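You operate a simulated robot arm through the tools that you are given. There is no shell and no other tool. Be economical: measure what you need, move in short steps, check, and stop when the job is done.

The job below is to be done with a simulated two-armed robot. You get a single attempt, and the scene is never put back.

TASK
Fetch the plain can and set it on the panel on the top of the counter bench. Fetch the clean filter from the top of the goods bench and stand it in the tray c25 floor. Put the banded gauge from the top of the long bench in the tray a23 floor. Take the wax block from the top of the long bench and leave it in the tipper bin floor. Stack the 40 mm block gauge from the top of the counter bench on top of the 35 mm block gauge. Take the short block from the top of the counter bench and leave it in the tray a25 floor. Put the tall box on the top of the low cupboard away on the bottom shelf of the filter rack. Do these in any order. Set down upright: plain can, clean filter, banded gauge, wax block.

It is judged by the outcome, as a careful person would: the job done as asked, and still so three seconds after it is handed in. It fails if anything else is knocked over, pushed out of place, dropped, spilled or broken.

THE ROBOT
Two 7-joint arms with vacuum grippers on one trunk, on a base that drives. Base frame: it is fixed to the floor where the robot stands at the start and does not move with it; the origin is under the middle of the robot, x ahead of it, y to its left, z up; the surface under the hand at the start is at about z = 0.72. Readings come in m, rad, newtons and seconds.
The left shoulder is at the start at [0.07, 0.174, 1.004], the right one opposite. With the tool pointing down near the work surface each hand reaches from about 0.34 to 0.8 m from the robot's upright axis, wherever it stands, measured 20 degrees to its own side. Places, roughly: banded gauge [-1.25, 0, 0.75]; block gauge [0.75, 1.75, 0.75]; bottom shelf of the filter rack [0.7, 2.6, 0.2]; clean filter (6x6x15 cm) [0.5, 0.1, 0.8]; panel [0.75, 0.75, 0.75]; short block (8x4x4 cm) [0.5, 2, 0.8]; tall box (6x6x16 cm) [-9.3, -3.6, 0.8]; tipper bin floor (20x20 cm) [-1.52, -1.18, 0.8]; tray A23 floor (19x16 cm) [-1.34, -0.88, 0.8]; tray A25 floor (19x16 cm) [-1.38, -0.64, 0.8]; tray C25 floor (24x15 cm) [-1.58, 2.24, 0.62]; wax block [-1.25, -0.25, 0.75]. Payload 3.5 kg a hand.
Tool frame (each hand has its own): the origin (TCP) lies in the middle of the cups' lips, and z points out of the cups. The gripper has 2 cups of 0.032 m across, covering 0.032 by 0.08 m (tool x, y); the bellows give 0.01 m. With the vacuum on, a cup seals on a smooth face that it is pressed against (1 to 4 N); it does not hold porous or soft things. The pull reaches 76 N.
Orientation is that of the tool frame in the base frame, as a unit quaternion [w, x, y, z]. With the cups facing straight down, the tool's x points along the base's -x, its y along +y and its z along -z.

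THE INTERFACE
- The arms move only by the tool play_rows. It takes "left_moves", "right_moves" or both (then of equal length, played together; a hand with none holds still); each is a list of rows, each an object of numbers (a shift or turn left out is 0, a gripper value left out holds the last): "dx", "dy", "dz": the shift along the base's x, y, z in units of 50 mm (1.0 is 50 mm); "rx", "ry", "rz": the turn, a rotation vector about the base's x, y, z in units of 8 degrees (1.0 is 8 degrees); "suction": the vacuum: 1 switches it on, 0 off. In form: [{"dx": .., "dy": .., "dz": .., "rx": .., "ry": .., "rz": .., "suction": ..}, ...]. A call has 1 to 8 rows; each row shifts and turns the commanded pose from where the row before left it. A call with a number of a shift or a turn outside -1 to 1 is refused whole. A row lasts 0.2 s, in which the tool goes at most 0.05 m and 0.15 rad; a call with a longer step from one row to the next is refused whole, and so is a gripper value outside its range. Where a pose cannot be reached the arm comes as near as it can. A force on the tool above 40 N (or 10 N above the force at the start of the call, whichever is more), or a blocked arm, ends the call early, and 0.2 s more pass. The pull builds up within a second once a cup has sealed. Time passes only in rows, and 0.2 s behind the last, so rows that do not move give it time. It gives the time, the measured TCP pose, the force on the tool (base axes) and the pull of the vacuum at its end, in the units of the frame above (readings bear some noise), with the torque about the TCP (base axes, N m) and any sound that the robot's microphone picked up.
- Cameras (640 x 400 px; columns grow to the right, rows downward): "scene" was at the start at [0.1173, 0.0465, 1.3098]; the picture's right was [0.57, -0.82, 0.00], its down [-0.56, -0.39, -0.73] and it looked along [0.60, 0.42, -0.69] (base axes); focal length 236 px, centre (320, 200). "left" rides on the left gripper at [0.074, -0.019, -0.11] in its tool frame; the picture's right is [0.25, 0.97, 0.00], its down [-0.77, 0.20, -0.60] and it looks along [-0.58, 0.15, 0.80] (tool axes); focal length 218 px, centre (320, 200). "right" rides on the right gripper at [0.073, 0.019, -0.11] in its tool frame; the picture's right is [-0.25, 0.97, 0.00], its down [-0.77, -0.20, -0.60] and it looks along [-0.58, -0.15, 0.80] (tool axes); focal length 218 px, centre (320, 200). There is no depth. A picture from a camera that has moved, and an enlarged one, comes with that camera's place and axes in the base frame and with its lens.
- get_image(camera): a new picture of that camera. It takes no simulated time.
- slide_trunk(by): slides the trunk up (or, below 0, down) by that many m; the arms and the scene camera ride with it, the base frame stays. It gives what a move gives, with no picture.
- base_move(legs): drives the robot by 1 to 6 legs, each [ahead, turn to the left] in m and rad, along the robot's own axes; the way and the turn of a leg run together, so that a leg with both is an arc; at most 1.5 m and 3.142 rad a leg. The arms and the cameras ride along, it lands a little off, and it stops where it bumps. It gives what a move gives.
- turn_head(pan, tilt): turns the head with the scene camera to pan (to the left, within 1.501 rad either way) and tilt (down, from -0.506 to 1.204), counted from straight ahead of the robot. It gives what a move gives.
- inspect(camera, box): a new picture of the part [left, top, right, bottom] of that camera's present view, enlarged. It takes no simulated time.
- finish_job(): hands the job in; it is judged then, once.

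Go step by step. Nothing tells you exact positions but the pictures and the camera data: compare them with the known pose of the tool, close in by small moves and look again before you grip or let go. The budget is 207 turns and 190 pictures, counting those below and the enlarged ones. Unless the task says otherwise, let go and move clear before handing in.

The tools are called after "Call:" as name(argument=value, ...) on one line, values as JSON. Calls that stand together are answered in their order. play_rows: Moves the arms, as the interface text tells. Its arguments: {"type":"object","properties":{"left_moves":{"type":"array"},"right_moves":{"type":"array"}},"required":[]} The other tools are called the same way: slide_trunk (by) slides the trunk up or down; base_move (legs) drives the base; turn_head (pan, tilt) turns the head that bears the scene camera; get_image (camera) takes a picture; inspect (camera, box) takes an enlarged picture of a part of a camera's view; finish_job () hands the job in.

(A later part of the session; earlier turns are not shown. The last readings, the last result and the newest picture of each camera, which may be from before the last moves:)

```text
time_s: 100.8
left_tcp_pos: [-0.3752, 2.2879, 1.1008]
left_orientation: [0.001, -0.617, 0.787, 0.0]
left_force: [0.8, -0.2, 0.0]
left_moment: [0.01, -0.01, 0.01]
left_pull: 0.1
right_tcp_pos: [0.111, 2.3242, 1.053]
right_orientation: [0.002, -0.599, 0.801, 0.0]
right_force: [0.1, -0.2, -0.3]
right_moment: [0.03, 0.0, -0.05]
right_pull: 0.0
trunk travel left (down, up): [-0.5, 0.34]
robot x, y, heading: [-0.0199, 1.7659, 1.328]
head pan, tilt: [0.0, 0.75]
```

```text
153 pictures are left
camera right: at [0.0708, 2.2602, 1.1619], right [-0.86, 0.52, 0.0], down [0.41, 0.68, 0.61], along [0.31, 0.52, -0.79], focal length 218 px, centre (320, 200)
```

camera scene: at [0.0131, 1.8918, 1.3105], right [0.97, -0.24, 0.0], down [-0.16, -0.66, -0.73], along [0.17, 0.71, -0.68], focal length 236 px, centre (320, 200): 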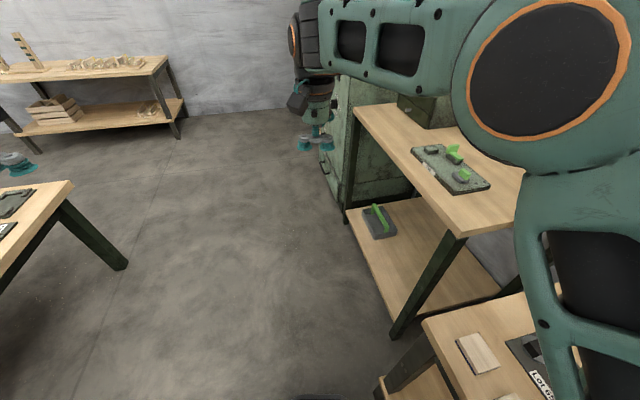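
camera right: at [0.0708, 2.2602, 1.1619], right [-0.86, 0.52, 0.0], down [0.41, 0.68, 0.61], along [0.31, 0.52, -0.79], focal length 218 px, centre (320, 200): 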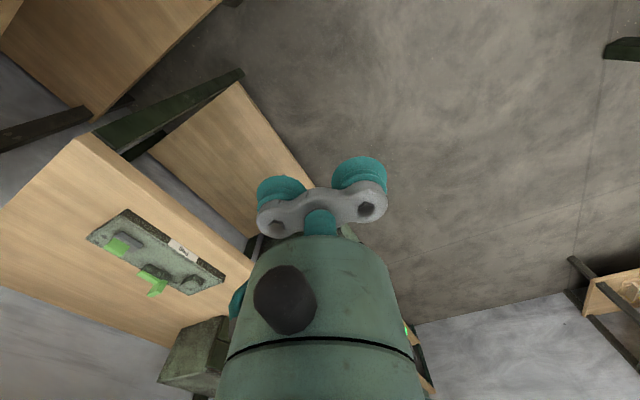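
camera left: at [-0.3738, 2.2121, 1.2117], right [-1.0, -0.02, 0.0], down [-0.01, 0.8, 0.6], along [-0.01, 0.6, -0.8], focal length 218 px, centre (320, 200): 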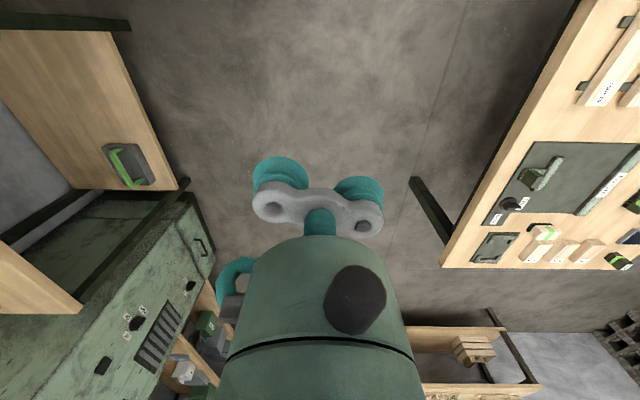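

The base touched at the end of the leg, but I'm practically in place. I back off slightly and turn to face the counter bench.

Call:
base_move(legs=[[-0.05, 0], [0, -1.32]])

Call:
get_image(camera="scene")

Call:
get_image(camera="left")

Call:
get_image(camera="right")

```text
time_s: 105.0
left_tcp_pos: [0.3904, 2.1906, 1.1014]
left_orientation: [0.0, -0.007, 1.0, 0.001]
left_force: [-0.5, 0.1, 0.2]
left_moment: [0.0, 0.0, 0.0]
left_pull: 0.0
right_tcp_pos: [0.5461, 1.7306, 1.0524]
right_orientation: [0.002, 0.017, 1.0, -0.002]
right_force: [0.8, 0.4, -0.2]
right_moment: [0.01, 0.01, -0.02]
right_pull: 0.0
trunk travel left (down, up): [-0.5, 0.34]
robot x, y, heading: [-0.029, 1.7142, 0.015]
head pan, tilt: [0.0, 0.75]
```

```text
152 pictures are left
camera scene: at [0.1028, 1.7151, 1.3104], right [0.01, -1.0, 0.0], down [-0.68, -0.01, -0.73], along [0.73, 0.01, -0.68], focal length 236 px, centre (320, 200)
```

scene: 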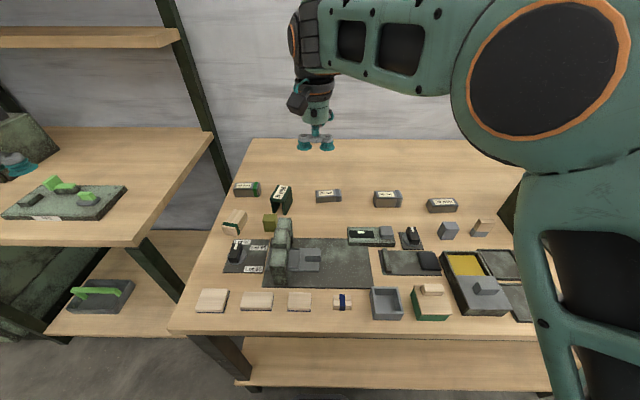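

```text
151 pictures are left
camera left: at [0.3167, 2.17, 1.2117], right [-0.26, 0.96, 0.0], down [0.77, 0.21, 0.6], along [0.58, 0.16, -0.8], focal length 218 px, centre (320, 200)
```

left: 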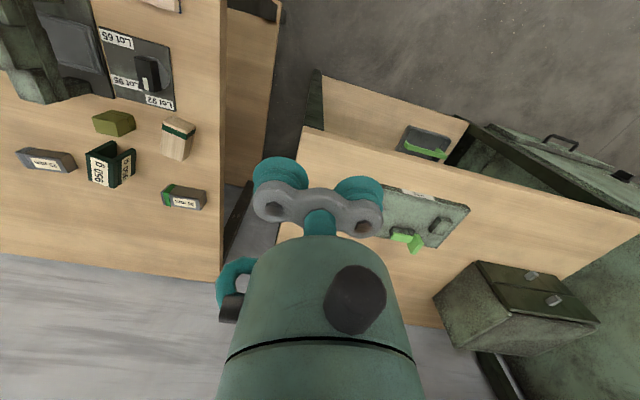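

```text
150 pictures are left
camera right: at [0.4726, 1.7528, 1.1618], right [0.29, 0.96, 0.0], down [0.76, -0.23, 0.61], along [0.58, -0.18, -0.79], focal length 218 px, centre (320, 200)
```

right: 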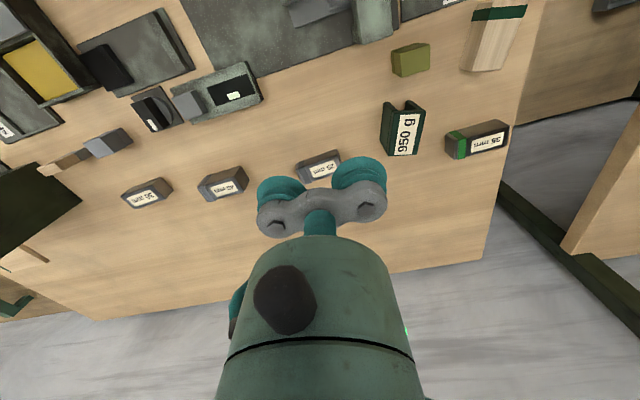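

Call:
inspect(camera="right", box=[110, 110, 350, 230])

Call:
inspect(camera="right", box=[370, 0, 530, 170])

Call:
inspect(camera="scene", box=[180, 160, 540, 340])

Call:
inspect(camera="left", box=[0, 90, 220, 220])

```text
2.67 times, centred on (230, 170) of right
camera zoom: at [0.4726, 1.7528, 1.1618], right [0.29, 0.96, 0.0], down [0.76, -0.23, 0.61], along [0.58, -0.18, -0.79], focal length 582 px, centre (560, 280)
```

zoom: 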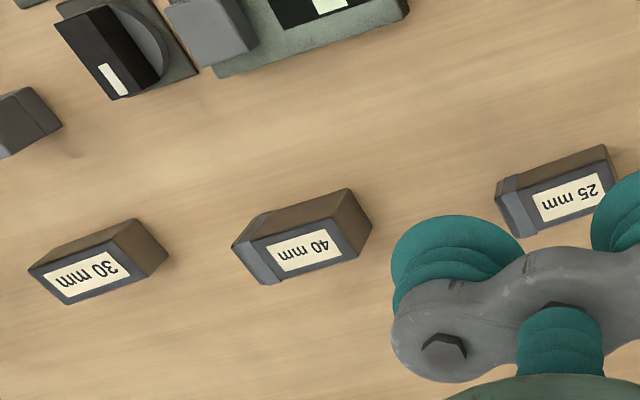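

```text
2.35 times, centred on (450, 85) of right
camera zoom: at [0.4726, 1.7528, 1.1618], right [0.29, 0.96, 0.0], down [0.76, -0.23, 0.61], along [0.58, -0.18, -0.79], focal length 514 px, centre (14, 471)
```

zoom: 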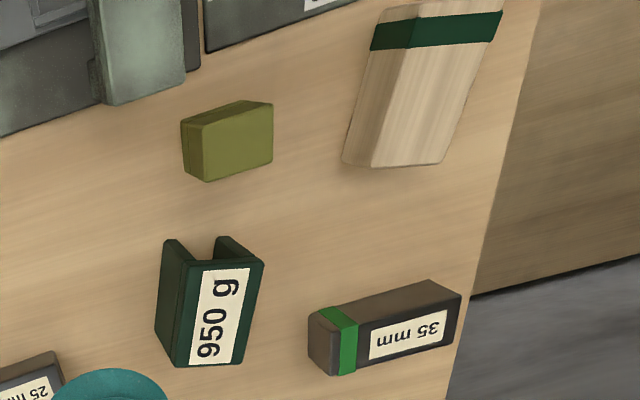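

```text
1.78 times, centred on (360, 250) of scene
camera zoom: at [0.1028, 1.7151, 1.3104], right [0.01, -1.0, 0.0], down [-0.68, -0.01, -0.73], along [0.73, 0.01, -0.68], focal length 420 px, centre (249, 111)
```

zoom: 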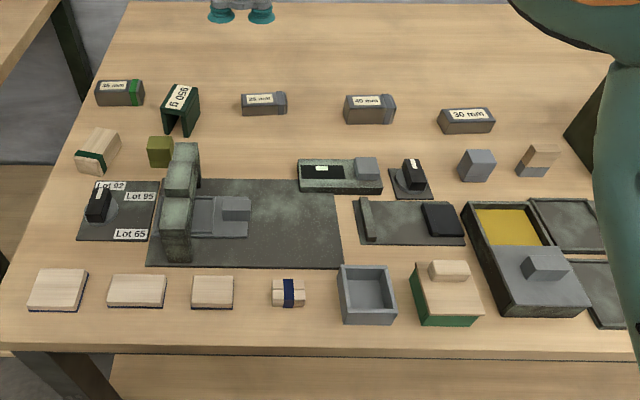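

```text
2.91 times, centred on (110, 155) of left
camera zoom: at [0.3167, 2.17, 1.2117], right [-0.26, 0.96, 0.0], down [0.77, 0.21, 0.6], along [0.58, 0.16, -0.8], focal length 635 px, centre (931, 331)
```

zoom: 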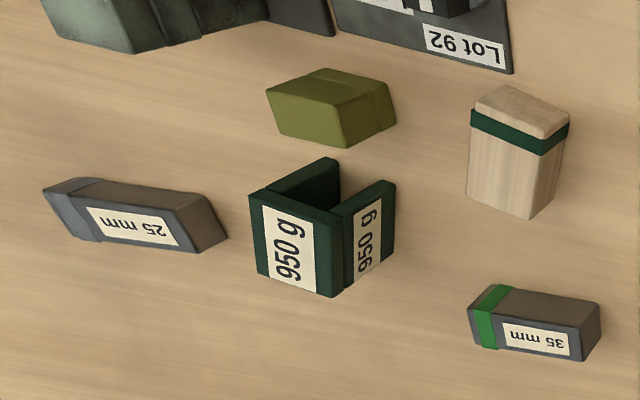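

The 40 mm block is at about (0.635, 1.517, top 0.837) and the 35 mm block at (0.675, 1.955, top 0.83), from intersecting two views; the counter top is about 0.795. I move the right hand above the 40 mm block and check closely.

Call:
play_rows(right_moves=[{"dx": 0.3, "dy": -0.75, "dz": -0.4}, {"dx": 0.3, "dy": -0.75, "dz": -0.4}, {"dx": 0.3, "dy": -0.75, "dz": -0.4}, {"dx": 0.3, "dy": -0.75, "dz": -0.4}, {"dx": 0.3, "dy": -0.75, "dz": -0.4}, {"dx": 0.3, "dy": -0.5, "dz": -0.4}, {}])

Call:
get_image(camera="right")

Call:
inspect(camera="scene", box=[330, 120, 490, 240])

```text
time_s: 106.6
left_tcp_pos: [0.389, 2.1912, 1.1002]
left_orientation: [0.0, -0.006, 1.0, 0.0]
left_force: [-0.3, -0.5, 0.8]
left_moment: [-0.02, -0.02, 0.05]
left_pull: 0.1
right_tcp_pos: [0.6358, 1.5173, 0.9333]
right_orientation: [0.002, 0.017, 1.0, -0.002]
right_force: [0.3, -0.2, 0.8]
right_moment: [0.01, -0.03, 0.01]
right_pull: 0.0
trunk travel left (down, up): [-0.5, 0.34]
robot x, y, heading: [-0.0286, 1.7163, 0.012]
head pan, tilt: [0.0, 0.75]
```

```text
145 pictures are left
camera right: at [0.5623, 1.5402, 1.0435], right [0.29, 0.96, 0.0], down [0.76, -0.23, 0.61], along [0.58, -0.18, -0.79], focal length 218 px, centre (320, 200)
```

right: 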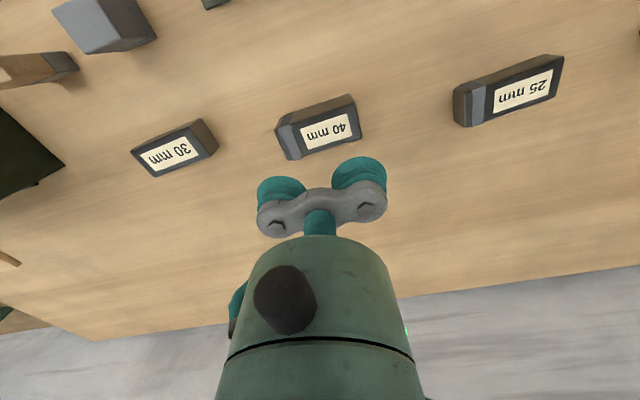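

```text
3.33 times, centred on (410, 180) of scene
camera zoom: at [0.102, 1.7158, 1.3105], right [0.01, -1.0, 0.0], down [-0.68, -0.01, -0.73], along [0.73, 0.01, -0.68], focal length 788 px, centre (20, 267)
```

zoom: 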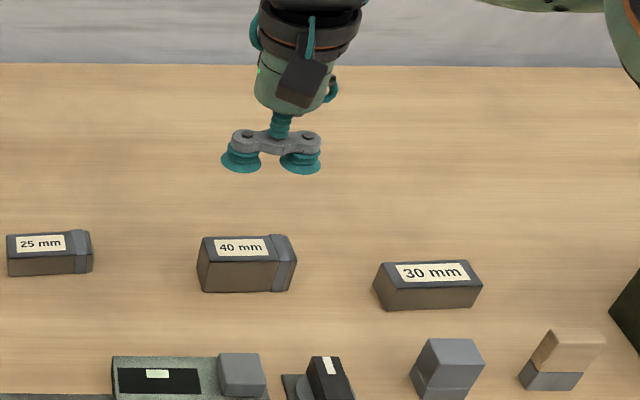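

The target is confirmed under the tool at (0.638, 1.517). I descend with the vacuum on.

Call:
play_rows(right_moves=[{"dz": -0.8, "suction": 1, "dx": 0.04}, {"dz": -0.7}, {"dz": -0.3}, {"dz": -0.1}, {"dz": -0.06}, {}, {}])

```text
time_s: 108.2
left_tcp_pos: [0.388, 2.1917, 1.1017]
left_orientation: [0.002, -0.006, 1.0, 0.0]
left_force: [-0.1, -0.8, 0.1]
left_moment: [0.03, 0.0, 0.0]
left_pull: 0.0
right_tcp_pos: [0.6368, 1.518, 0.8387]
right_orientation: [0.007, 0.017, 1.0, -0.001]
right_force: [12.9, -6.0, 35.7]
right_moment: [-0.36, 0.18, 0.14]
right_pull: 75.8
trunk travel left (down, up): [-0.5, 0.34]
robot x, y, heading: [-0.0308, 1.7168, 0.009]
head pan, tilt: [0.0, 0.75]
```

Both cups sealed (76 N). I lift straight up, then turn the base a little left so the right arm reaches the 35 mm block comfortably.

Call:
play_rows(right_moves=[{"dz": 0.3}, {"dz": 0.5}, {"dz": 1}, {"dz": 1}, {"dz": 1}, {}])

Call:
base_move(legs=[[0, 0.3]])

Call:
get_image(camera="scene")

```text
time_s: 109.6
left_tcp_pos: [0.3908, 2.1902, 1.1002]
left_orientation: [0.0, -0.006, 1.0, 0.0]
left_force: [-0.3, -0.1, 0.2]
left_moment: [0.01, 0.01, -0.03]
left_pull: 0.1
right_tcp_pos: [0.6377, 1.5187, 1.0259]
right_orientation: [0.0, 0.017, 1.0, -0.002]
right_force: [0.1, 0.5, -2.8]
right_moment: [-0.05, 0.0, 0.0]
right_pull: 75.2
trunk travel left (down, up): [-0.5, 0.34]
robot x, y, heading: [-0.0283, 1.7175, 0.01]
head pan, tilt: [0.0, 0.75]
```

```text
time_s: 110.9
left_tcp_pos: [0.2293, 2.2955, 1.1006]
left_orientation: [0.0, -0.156, 0.988, 0.0]
left_force: [0.8, 0.7, 0.1]
left_moment: [-0.03, 0.0, 0.0]
left_pull: 0.0
right_tcp_pos: [0.6641, 1.726, 1.0262]
right_orientation: [0.002, -0.133, 0.991, -0.002]
right_force: [1.8, 1.0, -2.7]
right_moment: [-0.09, 0.0, -0.01]
right_pull: 75.4
trunk travel left (down, up): [-0.5, 0.34]
robot x, y, heading: [-0.0305, 1.7144, 0.316]
head pan, tilt: [0.0, 0.75]
```

```text
143 pictures are left
camera scene: at [0.0963, 1.7551, 1.3104], right [0.31, -0.95, 0.0], down [-0.65, -0.21, -0.73], along [0.7, 0.23, -0.68], focal length 236 px, centre (320, 200)
```

scene: 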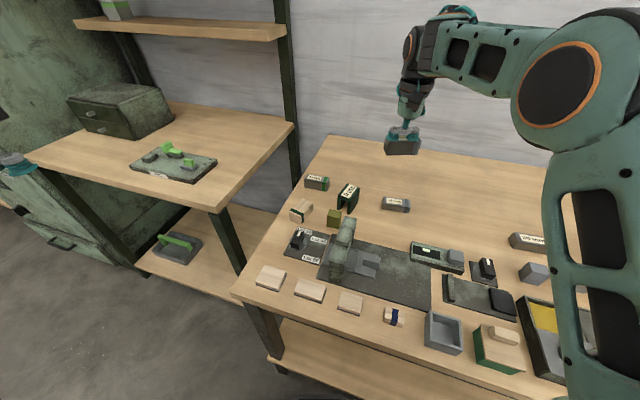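

Call:
inspect(camera="scene", box=[270, 160, 370, 230])

Call:
inspect(camera="left", box=[0, 60, 220, 260])

Call:
get_image(camera="right")

```text
5.71 times, centred on (320, 195) of scene
camera zoom: at [0.0963, 1.7551, 1.3104], right [0.31, -0.95, 0.0], down [-0.65, -0.21, -0.73], along [0.7, 0.23, -0.68], focal length 1351 px, centre (320, 229)
```

zoom: 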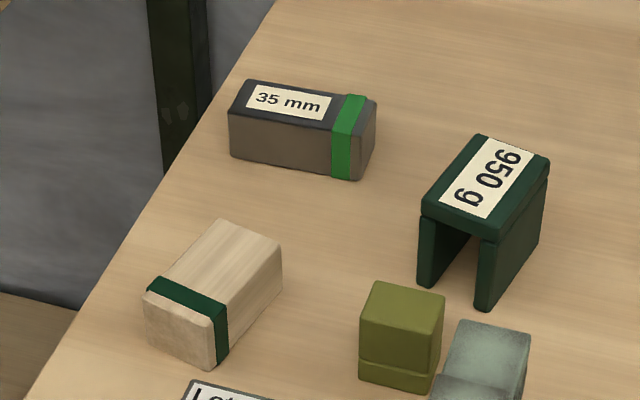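

```text
2.00 times, centred on (110, 160) of left
camera zoom: at [0.1649, 2.253, 1.2115], right [-0.54, 0.84, 0.0], down [0.67, 0.43, 0.6], along [0.51, 0.33, -0.8], focal length 436 px, centre (740, 280)
```

zoom: 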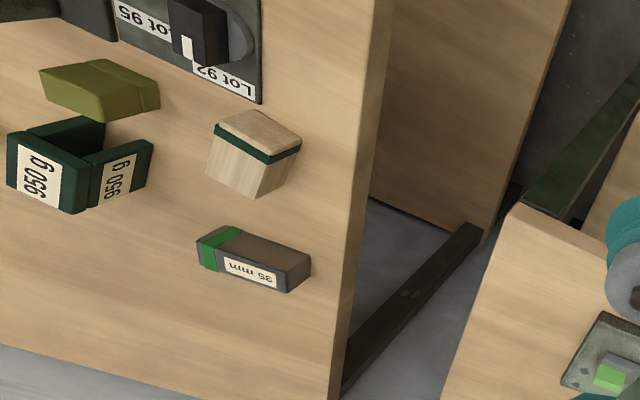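

```text
140 pictures are left
camera right: at [0.588, 1.7265, 1.1349], right [-0.01, 1.0, 0.0], down [0.79, 0.01, 0.61], along [0.61, 0.01, -0.79], focal length 218 px, centre (320, 200)
```

right: 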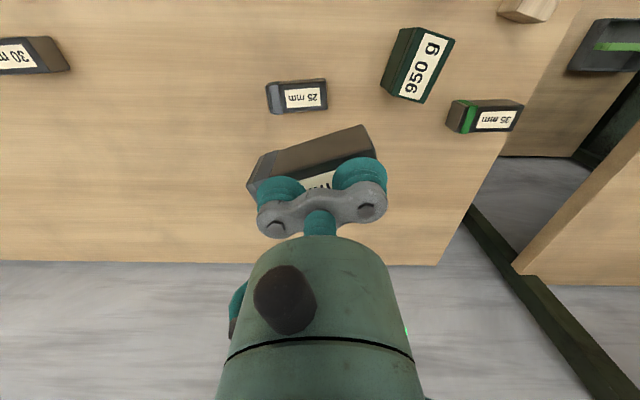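

The 35 mm block's top centre is at (0.685, 1.958), yawed about 4°. I carry the 40 mm block above it and align its yaw.

Call:
play_rows(right_moves=[{"dy": 0.8, "dx": 0.07, "rz": -0.4}, {"dy": 0.8, "dx": 0.07, "rz": -0.4}, {"dy": 0.8, "dx": 0.07, "rz": -0.4}, {"dy": 0.8, "dx": 0.07, "rz": -0.46}, {"dy": 0.8, "dx": 0.07}, {"dy": 0.64, "dx": 0.07}, {"dz": -0.9}, {}])

Call:
get_image(camera="right")

Call:
inspect(camera="scene", box=[250, 110, 390, 230])

Call:
inspect(camera="left", box=[0, 60, 220, 260])

```text
time_s: 112.7
left_tcp_pos: [0.2294, 2.2954, 1.1008]
left_orientation: [0.0, -0.157, 0.988, 0.0]
left_force: [-0.5, -0.8, 0.1]
left_moment: [0.01, -0.04, 0.01]
left_pull: 0.0
right_tcp_pos: [0.6612, 1.8701, 0.9766]
right_orientation: [0.001, -0.018, 1.0, -0.001]
right_force: [-0.3, -0.7, -3.7]
right_moment: [-0.02, 0.01, 0.02]
right_pull: 75.2
right hand out of reach, approached as far as the arm can: row 4, 5, 6
trunk travel left (down, up): [-0.5, 0.34]
robot x, y, heading: [-0.0291, 1.7145, 0.314]
head pan, tilt: [0.0, 0.75]
```

```text
139 pictures are left
camera right: at [0.5869, 1.8877, 1.086], right [0.22, 0.98, 0.0], down [0.78, -0.17, 0.61], along [0.59, -0.13, -0.79], focal length 218 px, centre (320, 200)
```

right: 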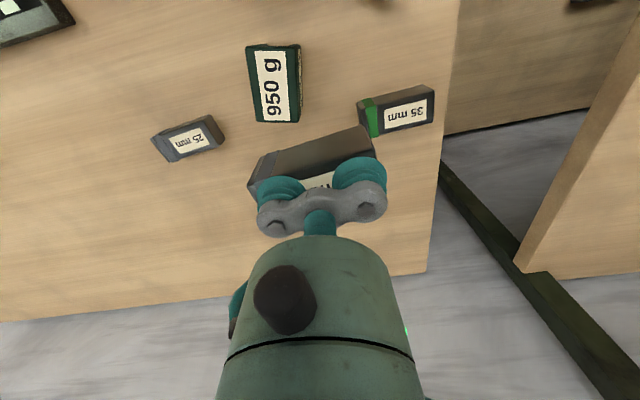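

```text
3.33 times, centred on (320, 170) of scene
camera zoom: at [0.0965, 1.7552, 1.3104], right [0.31, -0.95, 0.0], down [-0.65, -0.21, -0.73], along [0.7, 0.23, -0.68], focal length 788 px, centre (320, 300)
```

zoom: 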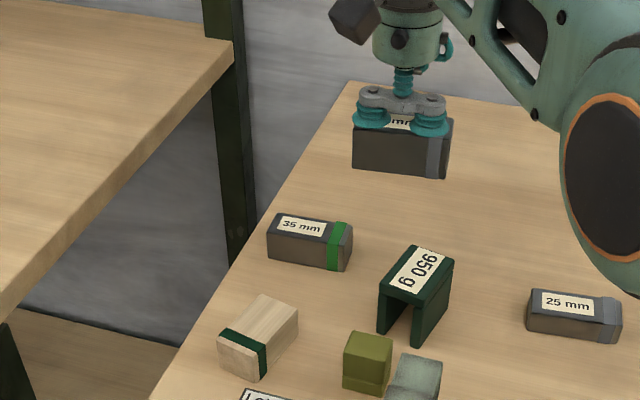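

```text
2.00 times, centred on (110, 160) of left
camera zoom: at [0.1651, 2.2531, 1.2115], right [-0.54, 0.84, 0.0], down [0.67, 0.43, 0.6], along [0.51, 0.33, -0.8], focal length 436 px, centre (740, 280)
```

zoom: 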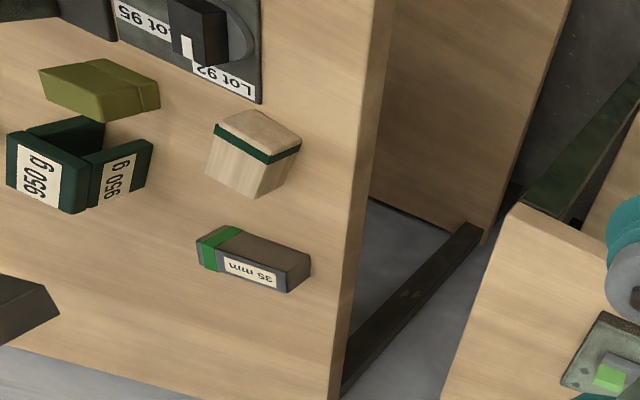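

Short of reach at this heading; I raise the block, turn the base further left, and then re-align.

Call:
play_rows(right_moves=[{"dz": 0.9}, {"dz": 0.3}])

Call:
base_move(legs=[[0, 0.32]])

```text
time_s: 113.3
left_tcp_pos: [0.2287, 2.2947, 1.1012]
left_orientation: [0.0, -0.156, 0.988, 0.0]
left_force: [0.6, -0.7, 0.0]
left_moment: [0.0, -0.02, -0.01]
left_pull: 0.1
right_tcp_pos: [0.6547, 1.8726, 1.0372]
right_orientation: [0.002, -0.018, 1.0, -0.003]
right_force: [0.2, 0.8, -3.3]
right_moment: [-0.03, 0.01, 0.02]
right_pull: 75.2
right hand out of reach, approached as far as the arm can: row 2
trunk travel left (down, up): [-0.5, 0.34]
robot x, y, heading: [-0.0289, 1.7147, 0.315]
head pan, tilt: [0.0, 0.75]
```

```text
time_s: 114.8
left_tcp_pos: [0.0345, 2.3473, 1.1011]
left_orientation: [0.0, -0.311, 0.951, 0.0]
left_force: [-0.1, -0.3, -0.1]
left_moment: [0.0, -0.03, 0.01]
left_pull: 0.0
right_tcp_pos: [0.5707, 2.0775, 1.037]
right_orientation: [0.002, -0.176, 0.984, -0.002]
right_force: [-0.4, 0.3, -2.3]
right_moment: [-0.03, -0.03, 0.02]
right_pull: 75.4
trunk travel left (down, up): [-0.5, 0.34]
robot x, y, heading: [-0.0309, 1.7113, 0.635]
head pan, tilt: [0.0, 0.75]
```

Call:
play_rows(right_moves=[{"dx": 0.46, "dy": -0.48, "rz": -0.5}, {"dx": 0.46, "dy": -0.48, "rz": -0.5}, {"dx": 0.46, "dy": -0.48, "rz": -0.5}, {"dx": 0.46, "dy": -0.48, "rz": -0.5}, {"dx": 0.46, "dy": -0.48, "rz": -0.3}, {"dz": -1}, {"dz": -1}, {}])

Call:
get_image(camera="right")

Call:
inspect(camera="scene", box=[320, 110, 560, 260])

Call:
inspect(camera="left", box=[0, 60, 220, 260])

```text
time_s: 116.5
left_tcp_pos: [0.0351, 2.3468, 1.1015]
left_orientation: [0.0, -0.311, 0.95, 0.0]
left_force: [-0.7, -0.6, 0.3]
left_moment: [0.01, -0.05, 0.03]
left_pull: 0.0
right_tcp_pos: [0.6861, 1.9591, 0.9383]
right_orientation: [0.002, -0.016, 1.0, -0.002]
right_force: [0.2, 1.2, -2.2]
right_moment: [-0.01, 0.0, 0.03]
right_pull: 75.1
trunk travel left (down, up): [-0.5, 0.34]
robot x, y, heading: [-0.0319, 1.7188, 0.633]
head pan, tilt: [0.0, 0.75]
```

```text
136 pictures are left
camera right: at [0.6113, 1.9769, 1.0473], right [0.22, 0.98, 0.0], down [0.77, -0.17, 0.61], along [0.59, -0.14, -0.79], focal length 218 px, centre (320, 200)
```

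right: 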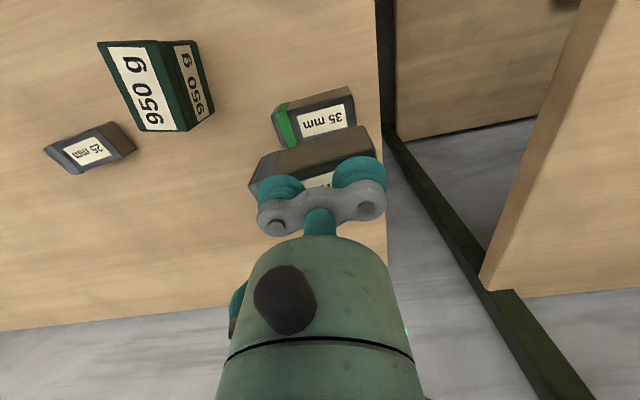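

```text
2.67 times, centred on (440, 185) of scene
camera zoom: at [0.0764, 1.7922, 1.3105], right [0.59, -0.81, 0.0], down [-0.55, -0.4, -0.73], along [0.59, 0.43, -0.68], focal length 630 px, centre (0, 240)
```

zoom: 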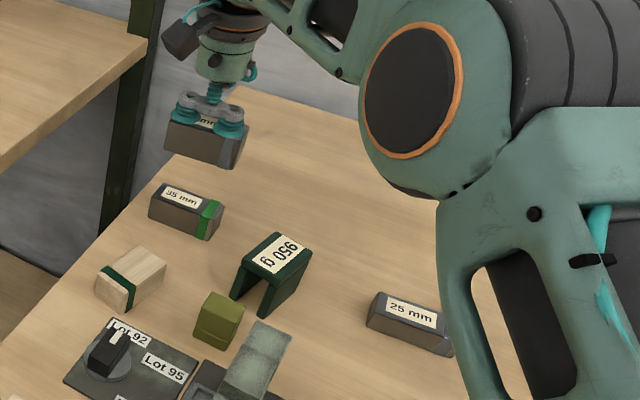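

```text
2.00 times, centred on (110, 160) of left
camera zoom: at [-0.0136, 2.2866, 1.2117], right [-0.78, 0.63, 0.0], down [0.5, 0.62, 0.6], along [0.38, 0.47, -0.8], focal length 436 px, centre (740, 280)
```

zoom: 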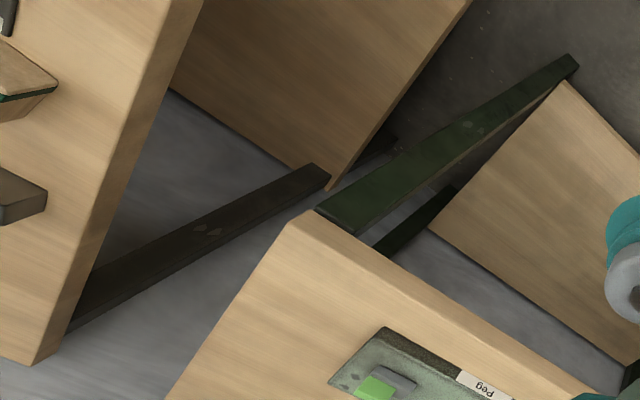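

Alignment looks good, within a few mm. I nudge -5 mm in x, -3 mm in y and lower gently.

Call:
play_rows(right_moves=[{"dx": -0.1, "dy": -0.06, "dz": -0.6}, {"dz": -0.4}, {"dz": -0.16}, {"dz": -0.1}, {}])

Call:
inspect(camera="scene", box=[340, 130, 460, 230])

```text
time_s: 117.8
left_tcp_pos: [0.0338, 2.3461, 1.1017]
left_orientation: [0.0, -0.311, 0.95, 0.0]
left_force: [0.3, 0.1, -0.8]
left_moment: [0.0, 0.02, 0.0]
left_pull: 0.1
right_tcp_pos: [0.6802, 1.9557, 0.8756]
right_orientation: [0.003, -0.017, 1.0, -0.001]
right_force: [1.8, 1.9, 7.6]
right_moment: [-0.31, 0.02, 0.06]
right_pull: 75.4
trunk travel left (down, up): [-0.5, 0.34]
robot x, y, heading: [-0.0295, 1.7119, 0.63]
head pan, tilt: [0.0, 0.75]
```

```text
4.00 times, centred on (400, 180) of scene
camera zoom: at [0.076, 1.7922, 1.3107], right [0.59, -0.81, 0.0], down [-0.55, -0.4, -0.73], along [0.59, 0.43, -0.68], focal length 946 px, centre (0, 280)
```

zoom: 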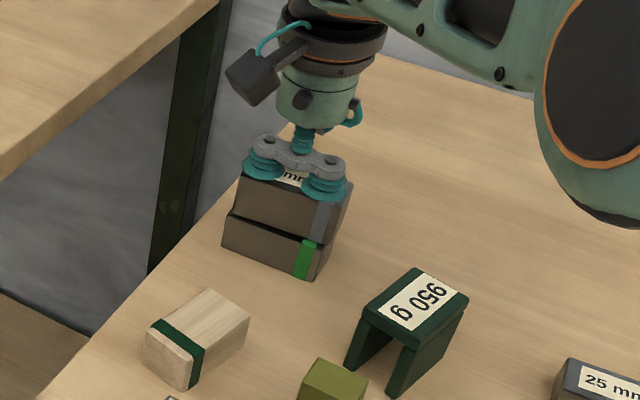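

Contact; the top block sits some 5 mm too far back. I lift 8 mm, shift -5 mm in x, set down, and release.

Call:
play_rows(right_moves=[{"dz": 0.2}, {"dx": -0.1}, {"dz": -0.2}, {}, {"suction": 0}, {}, {}, {"dz": 0.2}])

Call:
play_rows(right_moves=[{"dz": 0.5}, {"dz": 1}, {"dz": 1}, {"dz": 1}])

Call:
inspect(camera="scene", box=[340, 130, 500, 270])

Call:
get_image(camera="right")

```text
time_s: 119.5
left_tcp_pos: [0.0344, 2.3464, 1.102]
left_orientation: [0.0, -0.311, 0.951, 0.0]
left_force: [0.5, 0.6, 0.8]
left_moment: [0.0, -0.02, 0.0]
left_pull: 0.0
right_tcp_pos: [0.677, 1.9542, 0.8843]
right_orientation: [0.001, -0.016, 1.0, -0.001]
right_force: [-0.2, 0.8, 0.2]
right_moment: [0.02, -0.01, 0.01]
right_pull: 0.0
trunk travel left (down, up): [-0.5, 0.34]
robot x, y, heading: [-0.0308, 1.7153, 0.633]
head pan, tilt: [0.0, 0.75]
```

```text
time_s: 120.5
left_tcp_pos: [0.036, 2.3458, 1.1006]
left_orientation: [0.0, -0.311, 0.95, 0.0]
left_force: [0.0, -0.2, 0.0]
left_moment: [0.02, 0.01, -0.01]
left_pull: 0.1
right_tcp_pos: [0.6749, 1.9566, 1.059]
right_orientation: [0.002, -0.017, 1.0, -0.001]
right_force: [-0.2, -0.5, -0.5]
right_moment: [0.01, 0.0, 0.0]
right_pull: 0.1
trunk travel left (down, up): [-0.5, 0.34]
robot x, y, heading: [-0.0309, 1.7115, 0.632]
head pan, tilt: [0.0, 0.75]
```

```text
2.86 times, centred on (420, 200) of scene
camera zoom: at [0.0768, 1.7922, 1.3104], right [0.59, -0.81, 0.0], down [-0.55, -0.4, -0.73], along [0.59, 0.43, -0.68], focal length 675 px, centre (34, 200)
```

zoom: 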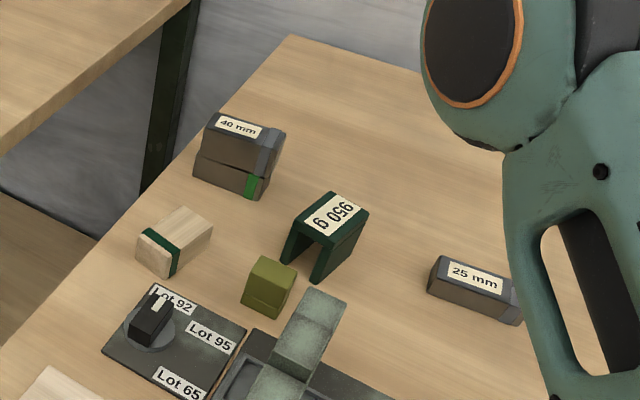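

```text
131 pictures are left
camera right: at [0.6003, 1.9744, 1.1682], right [0.22, 0.98, 0.0], down [0.77, -0.17, 0.61], along [0.59, -0.14, -0.79], focal length 218 px, centre (320, 200)
```

right: 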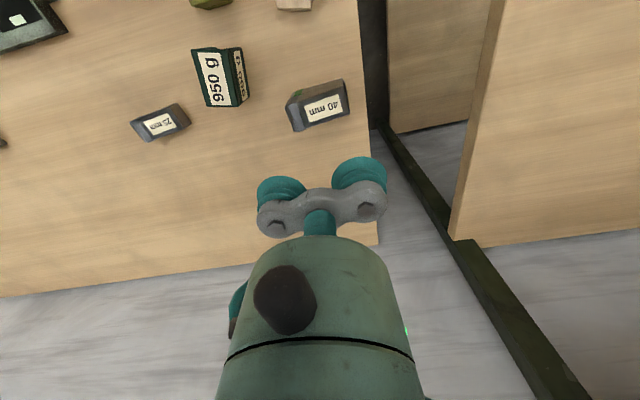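

The stack is good. The short block is the green-banded wooden block near (0.54, 1.957); I go above it with the right hand to verify.

Call:
play_rows(right_moves=[{"dx": -0.67, "dy": 0.1}, {"dx": -0.67, "dy": 0.1}, {"dx": -0.67, "dy": 0.1}, {"dx": -0.67, "dy": 0.1}, {"dz": -1}, {"dz": -1}, {}])

Call:
get_image(camera="right")

Call:
inspect(camera="scene", box=[320, 150, 480, 270])

```text
time_s: 122.2
left_tcp_pos: [0.0349, 2.3461, 1.1017]
left_orientation: [0.0, -0.311, 0.951, 0.0]
left_force: [0.0, 0.0, -0.4]
left_moment: [-0.02, 0.01, -0.01]
left_pull: 0.2
right_tcp_pos: [0.5443, 1.974, 0.9616]
right_orientation: [0.001, -0.017, 1.0, -0.002]
right_force: [-1.0, -0.2, 0.3]
right_moment: [0.01, -0.02, 0.02]
right_pull: 0.0
trunk travel left (down, up): [-0.5, 0.34]
robot x, y, heading: [-0.0291, 1.7137, 0.637]
head pan, tilt: [0.0, 0.75]
```

```text
130 pictures are left
camera right: at [0.4698, 1.9914, 1.0692], right [0.22, 0.98, 0.0], down [0.77, -0.17, 0.61], along [0.59, -0.14, -0.79], focal length 218 px, centre (320, 200)
```

right: 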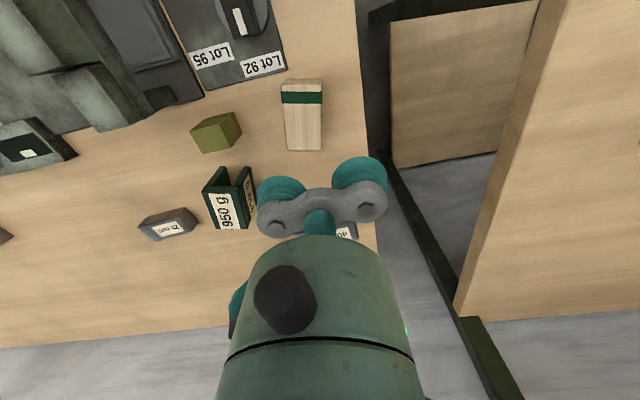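

```text
3.33 times, centred on (400, 210) of scene
camera zoom: at [0.0765, 1.792, 1.3105], right [0.59, -0.81, 0.0], down [-0.55, -0.4, -0.73], along [0.59, 0.43, -0.68], focal length 788 px, centre (53, 167)
```

zoom: 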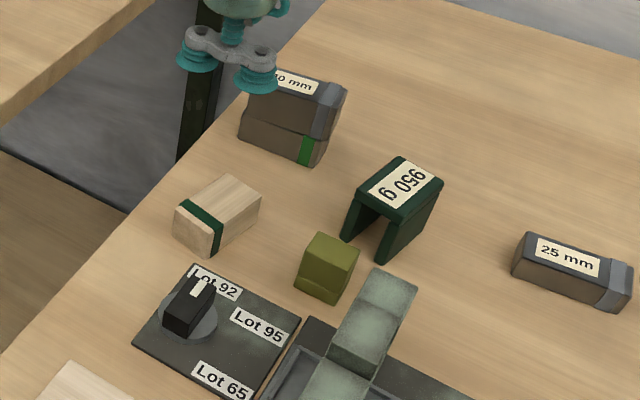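

The short block's top centre is (0.541, 1.954). I'll use the -y cup, descending with the vacuum on.

Call:
play_rows(right_moves=[{"dx": -0.08, "dy": 0.08, "dz": -0.9, "suction": 1}, {"dz": -0.9}, {"dz": -0.4}, {"dz": -0.2}, {"dz": -0.14}, {}, {}])

```text
time_s: 123.8
left_tcp_pos: [0.0339, 2.3457, 1.1012]
left_orientation: [0.001, -0.311, 0.95, 0.0]
left_force: [0.4, -0.8, 0.1]
left_moment: [0.02, 0.0, -0.02]
left_pull: 0.1
right_tcp_pos: [0.5389, 1.977, 0.8345]
right_orientation: [0.003, -0.017, 1.0, -0.001]
right_force: [4.5, 1.9, 17.8]
right_moment: [-1.2, 0.12, 0.1]
right_pull: 37.9
trunk travel left (down, up): [-0.5, 0.34]
robot x, y, heading: [-0.0288, 1.7168, 0.634]
head pan, tilt: [0.0, 0.75]
```

Sealed with one cup. I lift, then drive back to the east side of the long bench to collect the banded gauge with the left hand.

Call:
play_rows(right_moves=[{"dz": 0.3}, {"dz": 0.7}, {"dz": 1}, {"dz": 1}, {"dz": 0.6}, {}])

Call:
base_move(legs=[[0, -2.634], [0.84, 0], [0, 0.138], [0.83, 0], [0, -1.28]])

Call:
turn_head(pan=0.2, tilt=0.8)

Call:
get_image(camera="scene")

Call:
get_image(camera="left")

```text
time_s: 125.2
left_tcp_pos: [0.0361, 2.3459, 1.1004]
left_orientation: [-0.001, -0.311, 0.951, 0.0]
left_force: [-0.1, -0.7, 0.0]
left_moment: [0.01, -0.01, 0.01]
left_pull: 0.1
right_tcp_pos: [0.5404, 1.9792, 1.0125]
right_orientation: [0.002, -0.017, 1.0, -0.002]
right_force: [0.1, 0.6, -0.7]
right_moment: [-0.92, -0.02, 0.01]
right_pull: 37.4
trunk travel left (down, up): [-0.5, 0.34]
robot x, y, heading: [-0.0272, 1.7159, 0.634]
head pan, tilt: [0.0, 0.75]
```

```text
time_s: 143.7
left_tcp_pos: [-1.0916, -0.3012, 1.1005]
left_orientation: [0.0, 1.0, -0.013, 0.0]
left_force: [-0.3, -0.5, 0.9]
left_moment: [-0.01, 0.0, 0.0]
left_pull: 0.1
right_tcp_pos: [-1.2675, 0.2988, 1.0129]
right_orientation: [-0.002, 0.952, -0.307, -0.001]
right_force: [-0.3, -0.6, -1.9]
right_moment: [0.73, -0.51, 0.02]
right_pull: 37.5
trunk travel left (down, up): [-0.5, 0.34]
robot x, y, heading: [-0.6601, 0.1599, 3.114]
head pan, tilt: [0.0, 0.75]
```

```text
time_s: 144.5
left_tcp_pos: [-1.0907, -0.3015, 1.0995]
left_orientation: [0.0, 1.0, -0.013, 0.0]
left_force: [0.2, 0.7, -0.5]
left_moment: [0.01, 0.0, 0.0]
left_pull: 0.1
right_tcp_pos: [-1.268, 0.2974, 1.0128]
right_orientation: [-0.003, 0.952, -0.307, -0.002]
right_force: [0.5, 0.1, -0.6]
right_moment: [0.73, -0.53, -0.02]
right_pull: 37.8
trunk travel left (down, up): [-0.5, 0.34]
robot x, y, heading: [-0.6558, 0.1628, 3.119]
head pan, tilt: [0.201, 0.799]
```

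```text
128 pictures are left
camera scene: at [-0.7846, 0.1458, 1.3064], right [-0.17, 0.98, 0.0], down [0.71, 0.12, -0.7], along [-0.69, -0.12, -0.72], focal length 236 px, centre (320, 200)
```

scene: 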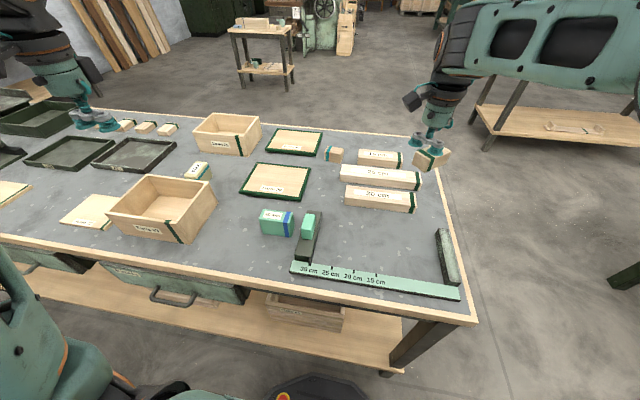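

```text
127 pictures are left
camera left: at [-1.0181, -0.2842, 1.2117], right [0.23, -0.97, 0.0], down [-0.78, -0.18, 0.6], along [-0.59, -0.14, -0.8], focal length 218 px, centre (320, 200)
```

left: 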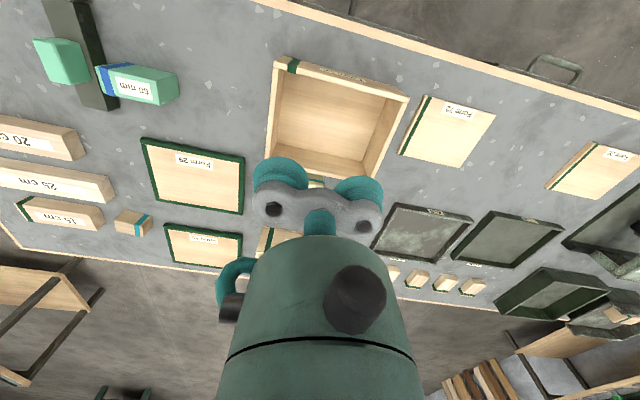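

Call:
inspect(camera="scene", box=[90, 100, 330, 250])

Call:
inspect(camera="left", box=[20, 20, 220, 145])

Call:
inspect(camera="left", box=[350, 180, 640, 360])

```text
2.67 times, centred on (210, 175) of scene
camera zoom: at [-0.7846, 0.1458, 1.3064], right [-0.17, 0.98, 0.0], down [0.71, 0.12, -0.7], along [-0.69, -0.12, -0.72], focal length 630 px, centre (613, 267)
```

zoom: 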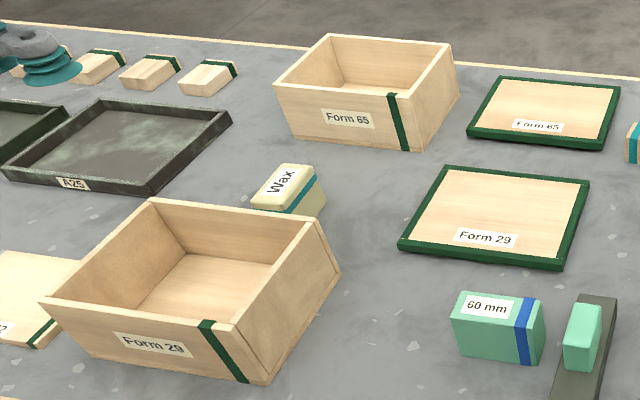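

```text
3.20 times, centred on (120, 82) of left
camera zoom: at [-1.0181, -0.2842, 1.2117], right [0.23, -0.97, 0.0], down [-0.78, -0.18, 0.6], along [-0.59, -0.14, -0.8], focal length 698 px, centre (960, 576)
```

zoom: 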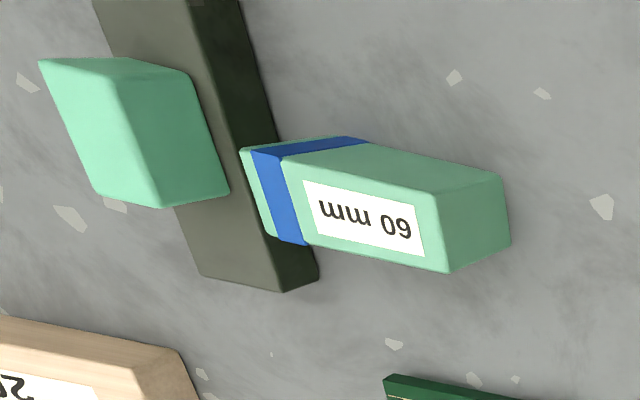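

```text
2.21 times, centred on (495, 270) of left
camera zoom: at [-1.0181, -0.2842, 1.2117], right [0.23, -0.97, 0.0], down [-0.78, -0.18, 0.6], along [-0.59, -0.14, -0.8], focal length 482 px, centre (-66, 46)
```

zoom: 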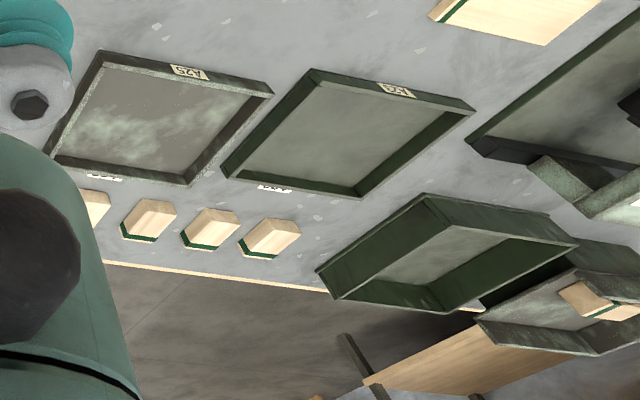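

The Wax-labelled block sits between the two form boxes. The 60 mm banded gauge's top is centred at (-1.146, -0.025, 0.85). I bring the left hand above it.

Call:
play_rows(left_moves=[{"dy": 0.9, "dx": -0.18}, {"dy": 0.9, "dx": -0.18}, {"dy": 0.9, "dx": -0.18}, {"dy": 0.9, "dx": -0.18}, {"dy": 0.95, "dx": -0.19}, {"dy": 0.98, "dx": -0.18}, {"dz": -1}, {"dz": -1}])

Call:
get_image(camera="left")

Call:
inspect(camera="scene", box=[200, 130, 360, 250])

```text
time_s: 146.3
left_tcp_pos: [-1.1456, -0.0227, 1.0001]
left_orientation: [0.001, 1.0, -0.012, 0.0]
left_force: [0.2, 0.5, 0.1]
left_moment: [0.01, 0.01, 0.0]
left_pull: 0.0
right_tcp_pos: [-1.2695, 0.2992, 1.0122]
right_orientation: [-0.003, 0.952, -0.307, -0.001]
right_force: [0.3, -0.7, -0.9]
right_moment: [0.71, -0.52, -0.02]
right_pull: 38.1
trunk travel left (down, up): [-0.5, 0.34]
robot x, y, heading: [-0.653, 0.1593, 3.113]
head pan, tilt: [0.201, 0.799]
```

```text
123 pictures are left
camera left: at [-1.0723, -0.0065, 1.1094], right [0.23, -0.97, 0.0], down [-0.78, -0.18, 0.6], along [-0.59, -0.14, -0.8], focal length 218 px, centre (320, 200)
```

left: 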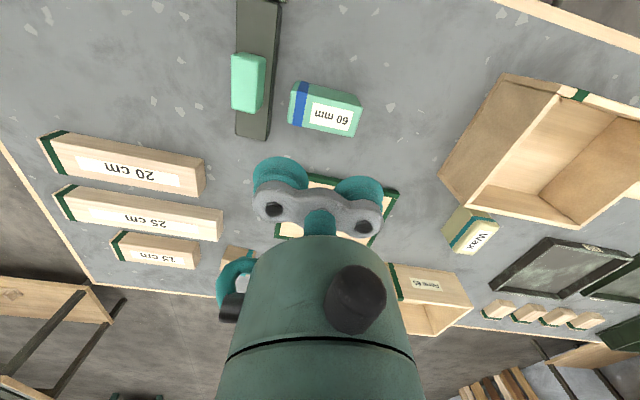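

```text
3.33 times, centred on (280, 190) of scene
camera zoom: at [-0.7856, 0.146, 1.3064], right [-0.17, 0.98, 0.0], down [0.71, 0.12, -0.7], along [-0.69, -0.12, -0.72], focal length 788 px, centre (453, 233)
```

zoom: 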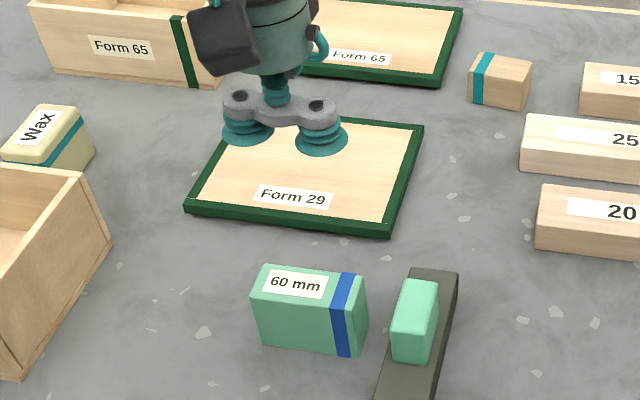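

Call:
play_rows(left_moves=[{"dz": -1, "dy": -0.12, "suction": 1}, {"dz": -1}, {"dz": -0.6}, {"dz": -0.24}, {"dz": -0.12}, {"dz": -0.06}, {}, {}])

```text
refused: row 1 steps farther than a row can; nothing moved
```

Call:
play_rows(left_moves=[{"dz": -0.95, "dy": -0.12, "suction": 1}, {"dz": -1}, {"dz": -0.65}, {"dz": -0.24}, {"dz": -0.12}, {"dz": -0.06}, {}, {}])

```text
time_s: 148.1
left_tcp_pos: [-1.1451, -0.0294, 0.851]
left_orientation: [0.001, 1.0, -0.013, -0.001]
left_force: [-11.7, -4.2, 27.3]
left_moment: [-0.08, -0.04, -0.05]
left_pull: 37.9
right_tcp_pos: [-1.2672, 0.2987, 1.0135]
right_orientation: [-0.001, 0.952, -0.306, -0.002]
right_force: [-0.1, 0.1, -0.3]
right_moment: [0.76, -0.5, -0.03]
right_pull: 37.4
trunk travel left (down, up): [-0.5, 0.34]
robot x, y, heading: [-0.6547, 0.161, 3.114]
head pan, tilt: [0.201, 0.799]
```

One cup sealed, which is enough. I lift and check that it hangs level.

Call:
play_rows(left_moves=[{"dz": 0.2}, {"dz": 0.4}, {"dz": 0.8}, {"dz": 1}, {"dz": 1}, {}])

Call:
get_image(camera="scene")

```text
time_s: 149.5
left_tcp_pos: [-1.1459, -0.0325, 1.0211]
left_orientation: [-0.001, 1.0, -0.012, 0.002]
left_force: [0.2, -0.6, -4.0]
left_moment: [0.05, -0.05, 0.0]
left_pull: 37.3
right_tcp_pos: [-1.2688, 0.2979, 1.0117]
right_orientation: [-0.002, 0.951, -0.308, -0.001]
right_force: [-0.7, -0.5, -1.0]
right_moment: [0.73, -0.53, -0.01]
right_pull: 38.0
trunk travel left (down, up): [-0.5, 0.34]
robot x, y, heading: [-0.656, 0.1578, 3.118]
head pan, tilt: [0.201, 0.799]
```

```text
121 pictures are left
camera scene: at [-0.7857, 0.1458, 1.3063], right [-0.17, 0.98, 0.0], down [0.71, 0.12, -0.7], along [-0.69, -0.12, -0.72], focal length 236 px, centre (320, 200)
```

scene: 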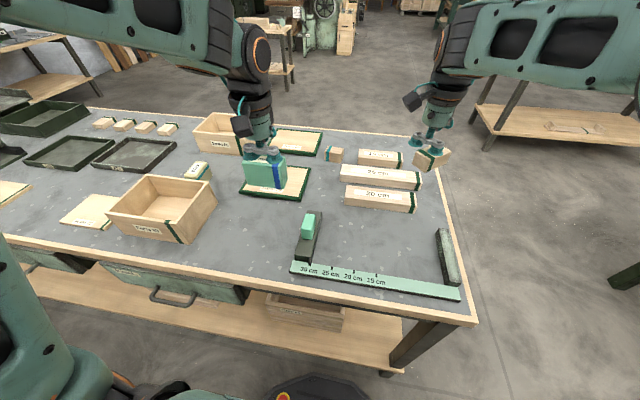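

Both items are held. I move south along the bench by turning right, reversing and turning back, which keeps the arms away from the vise machine.

Call:
base_move(legs=[[0, -1.545], [-0.91, 0], [0, 1.57]])

Call:
turn_head(pan=0.0, tilt=0.7)

Call:
get_image(camera="scene")

Call:
get_image(camera="left")

Call:
get_image(camera="right")

```text
time_s: 161.9
left_tcp_pos: [-1.1785, -0.9375, 1.0216]
left_orientation: [-0.001, 1.0, -0.025, 0.0]
left_force: [-0.1, 0.2, -4.8]
left_moment: [0.06, 0.0, -0.05]
left_pull: 75.1
right_tcp_pos: [-1.2907, -0.6041, 1.0122]
right_orientation: [-0.002, 0.948, -0.319, -0.001]
right_force: [-0.3, 0.2, 0.0]
right_moment: [0.7, -0.57, 0.0]
right_pull: 37.8
trunk travel left (down, up): [-0.5, 0.34]
robot x, y, heading: [-0.6819, -0.7597, 3.095]
head pan, tilt: [0.201, 0.799]
```

```text
time_s: 162.6
left_tcp_pos: [-1.1783, -0.9391, 1.0209]
left_orientation: [0.0, 1.0, -0.026, 0.0]
left_force: [-0.5, -1.1, -4.3]
left_moment: [0.03, -0.03, -0.08]
left_pull: 75.7
right_tcp_pos: [-1.2909, -0.6049, 1.0108]
right_orientation: [-0.003, 0.948, -0.319, -0.001]
right_force: [0.0, 0.3, -1.5]
right_moment: [0.73, -0.56, -0.04]
right_pull: 37.8
trunk travel left (down, up): [-0.5, 0.34]
robot x, y, heading: [-0.6795, -0.759, 3.087]
head pan, tilt: [0.0, 0.7]
```

```text
120 pictures are left
camera scene: at [-0.8175, -0.754, 1.3146], right [0.05, 1.0, 0.0], down [0.64, -0.03, -0.76], along [-0.76, 0.04, -0.64], focal length 236 px, centre (320, 200)
```

scene: 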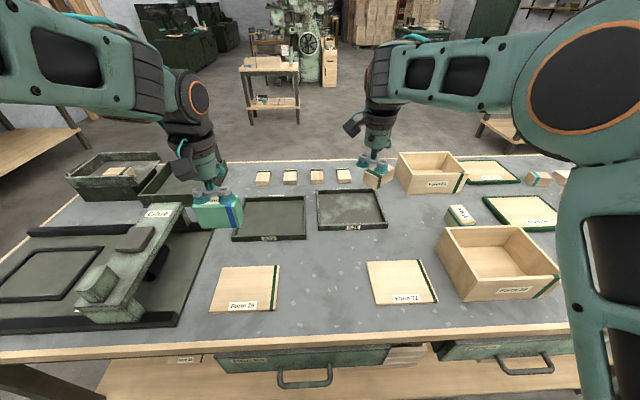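

```text
119 pictures are left
camera left: at [-1.1045, -0.9239, 1.1318], right [0.2, -0.98, 0.0], down [-0.78, -0.16, 0.6], along [-0.59, -0.12, -0.8], focal length 218 px, centre (320, 200)
```

left: 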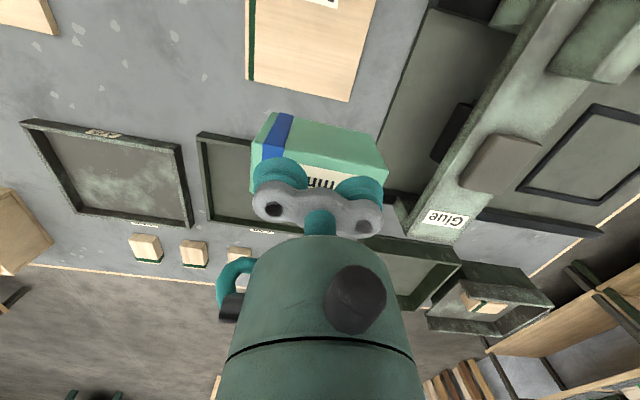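

```text
118 pictures are left
camera right: at [-1.2445, -0.6641, 1.1216], right [-0.79, -0.62, 0.0], down [-0.49, 0.62, 0.61], along [-0.37, 0.48, -0.79], focal length 218 px, centre (320, 200)
```

right: 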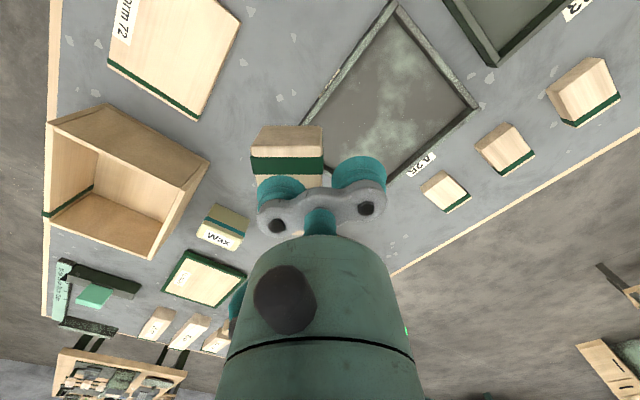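

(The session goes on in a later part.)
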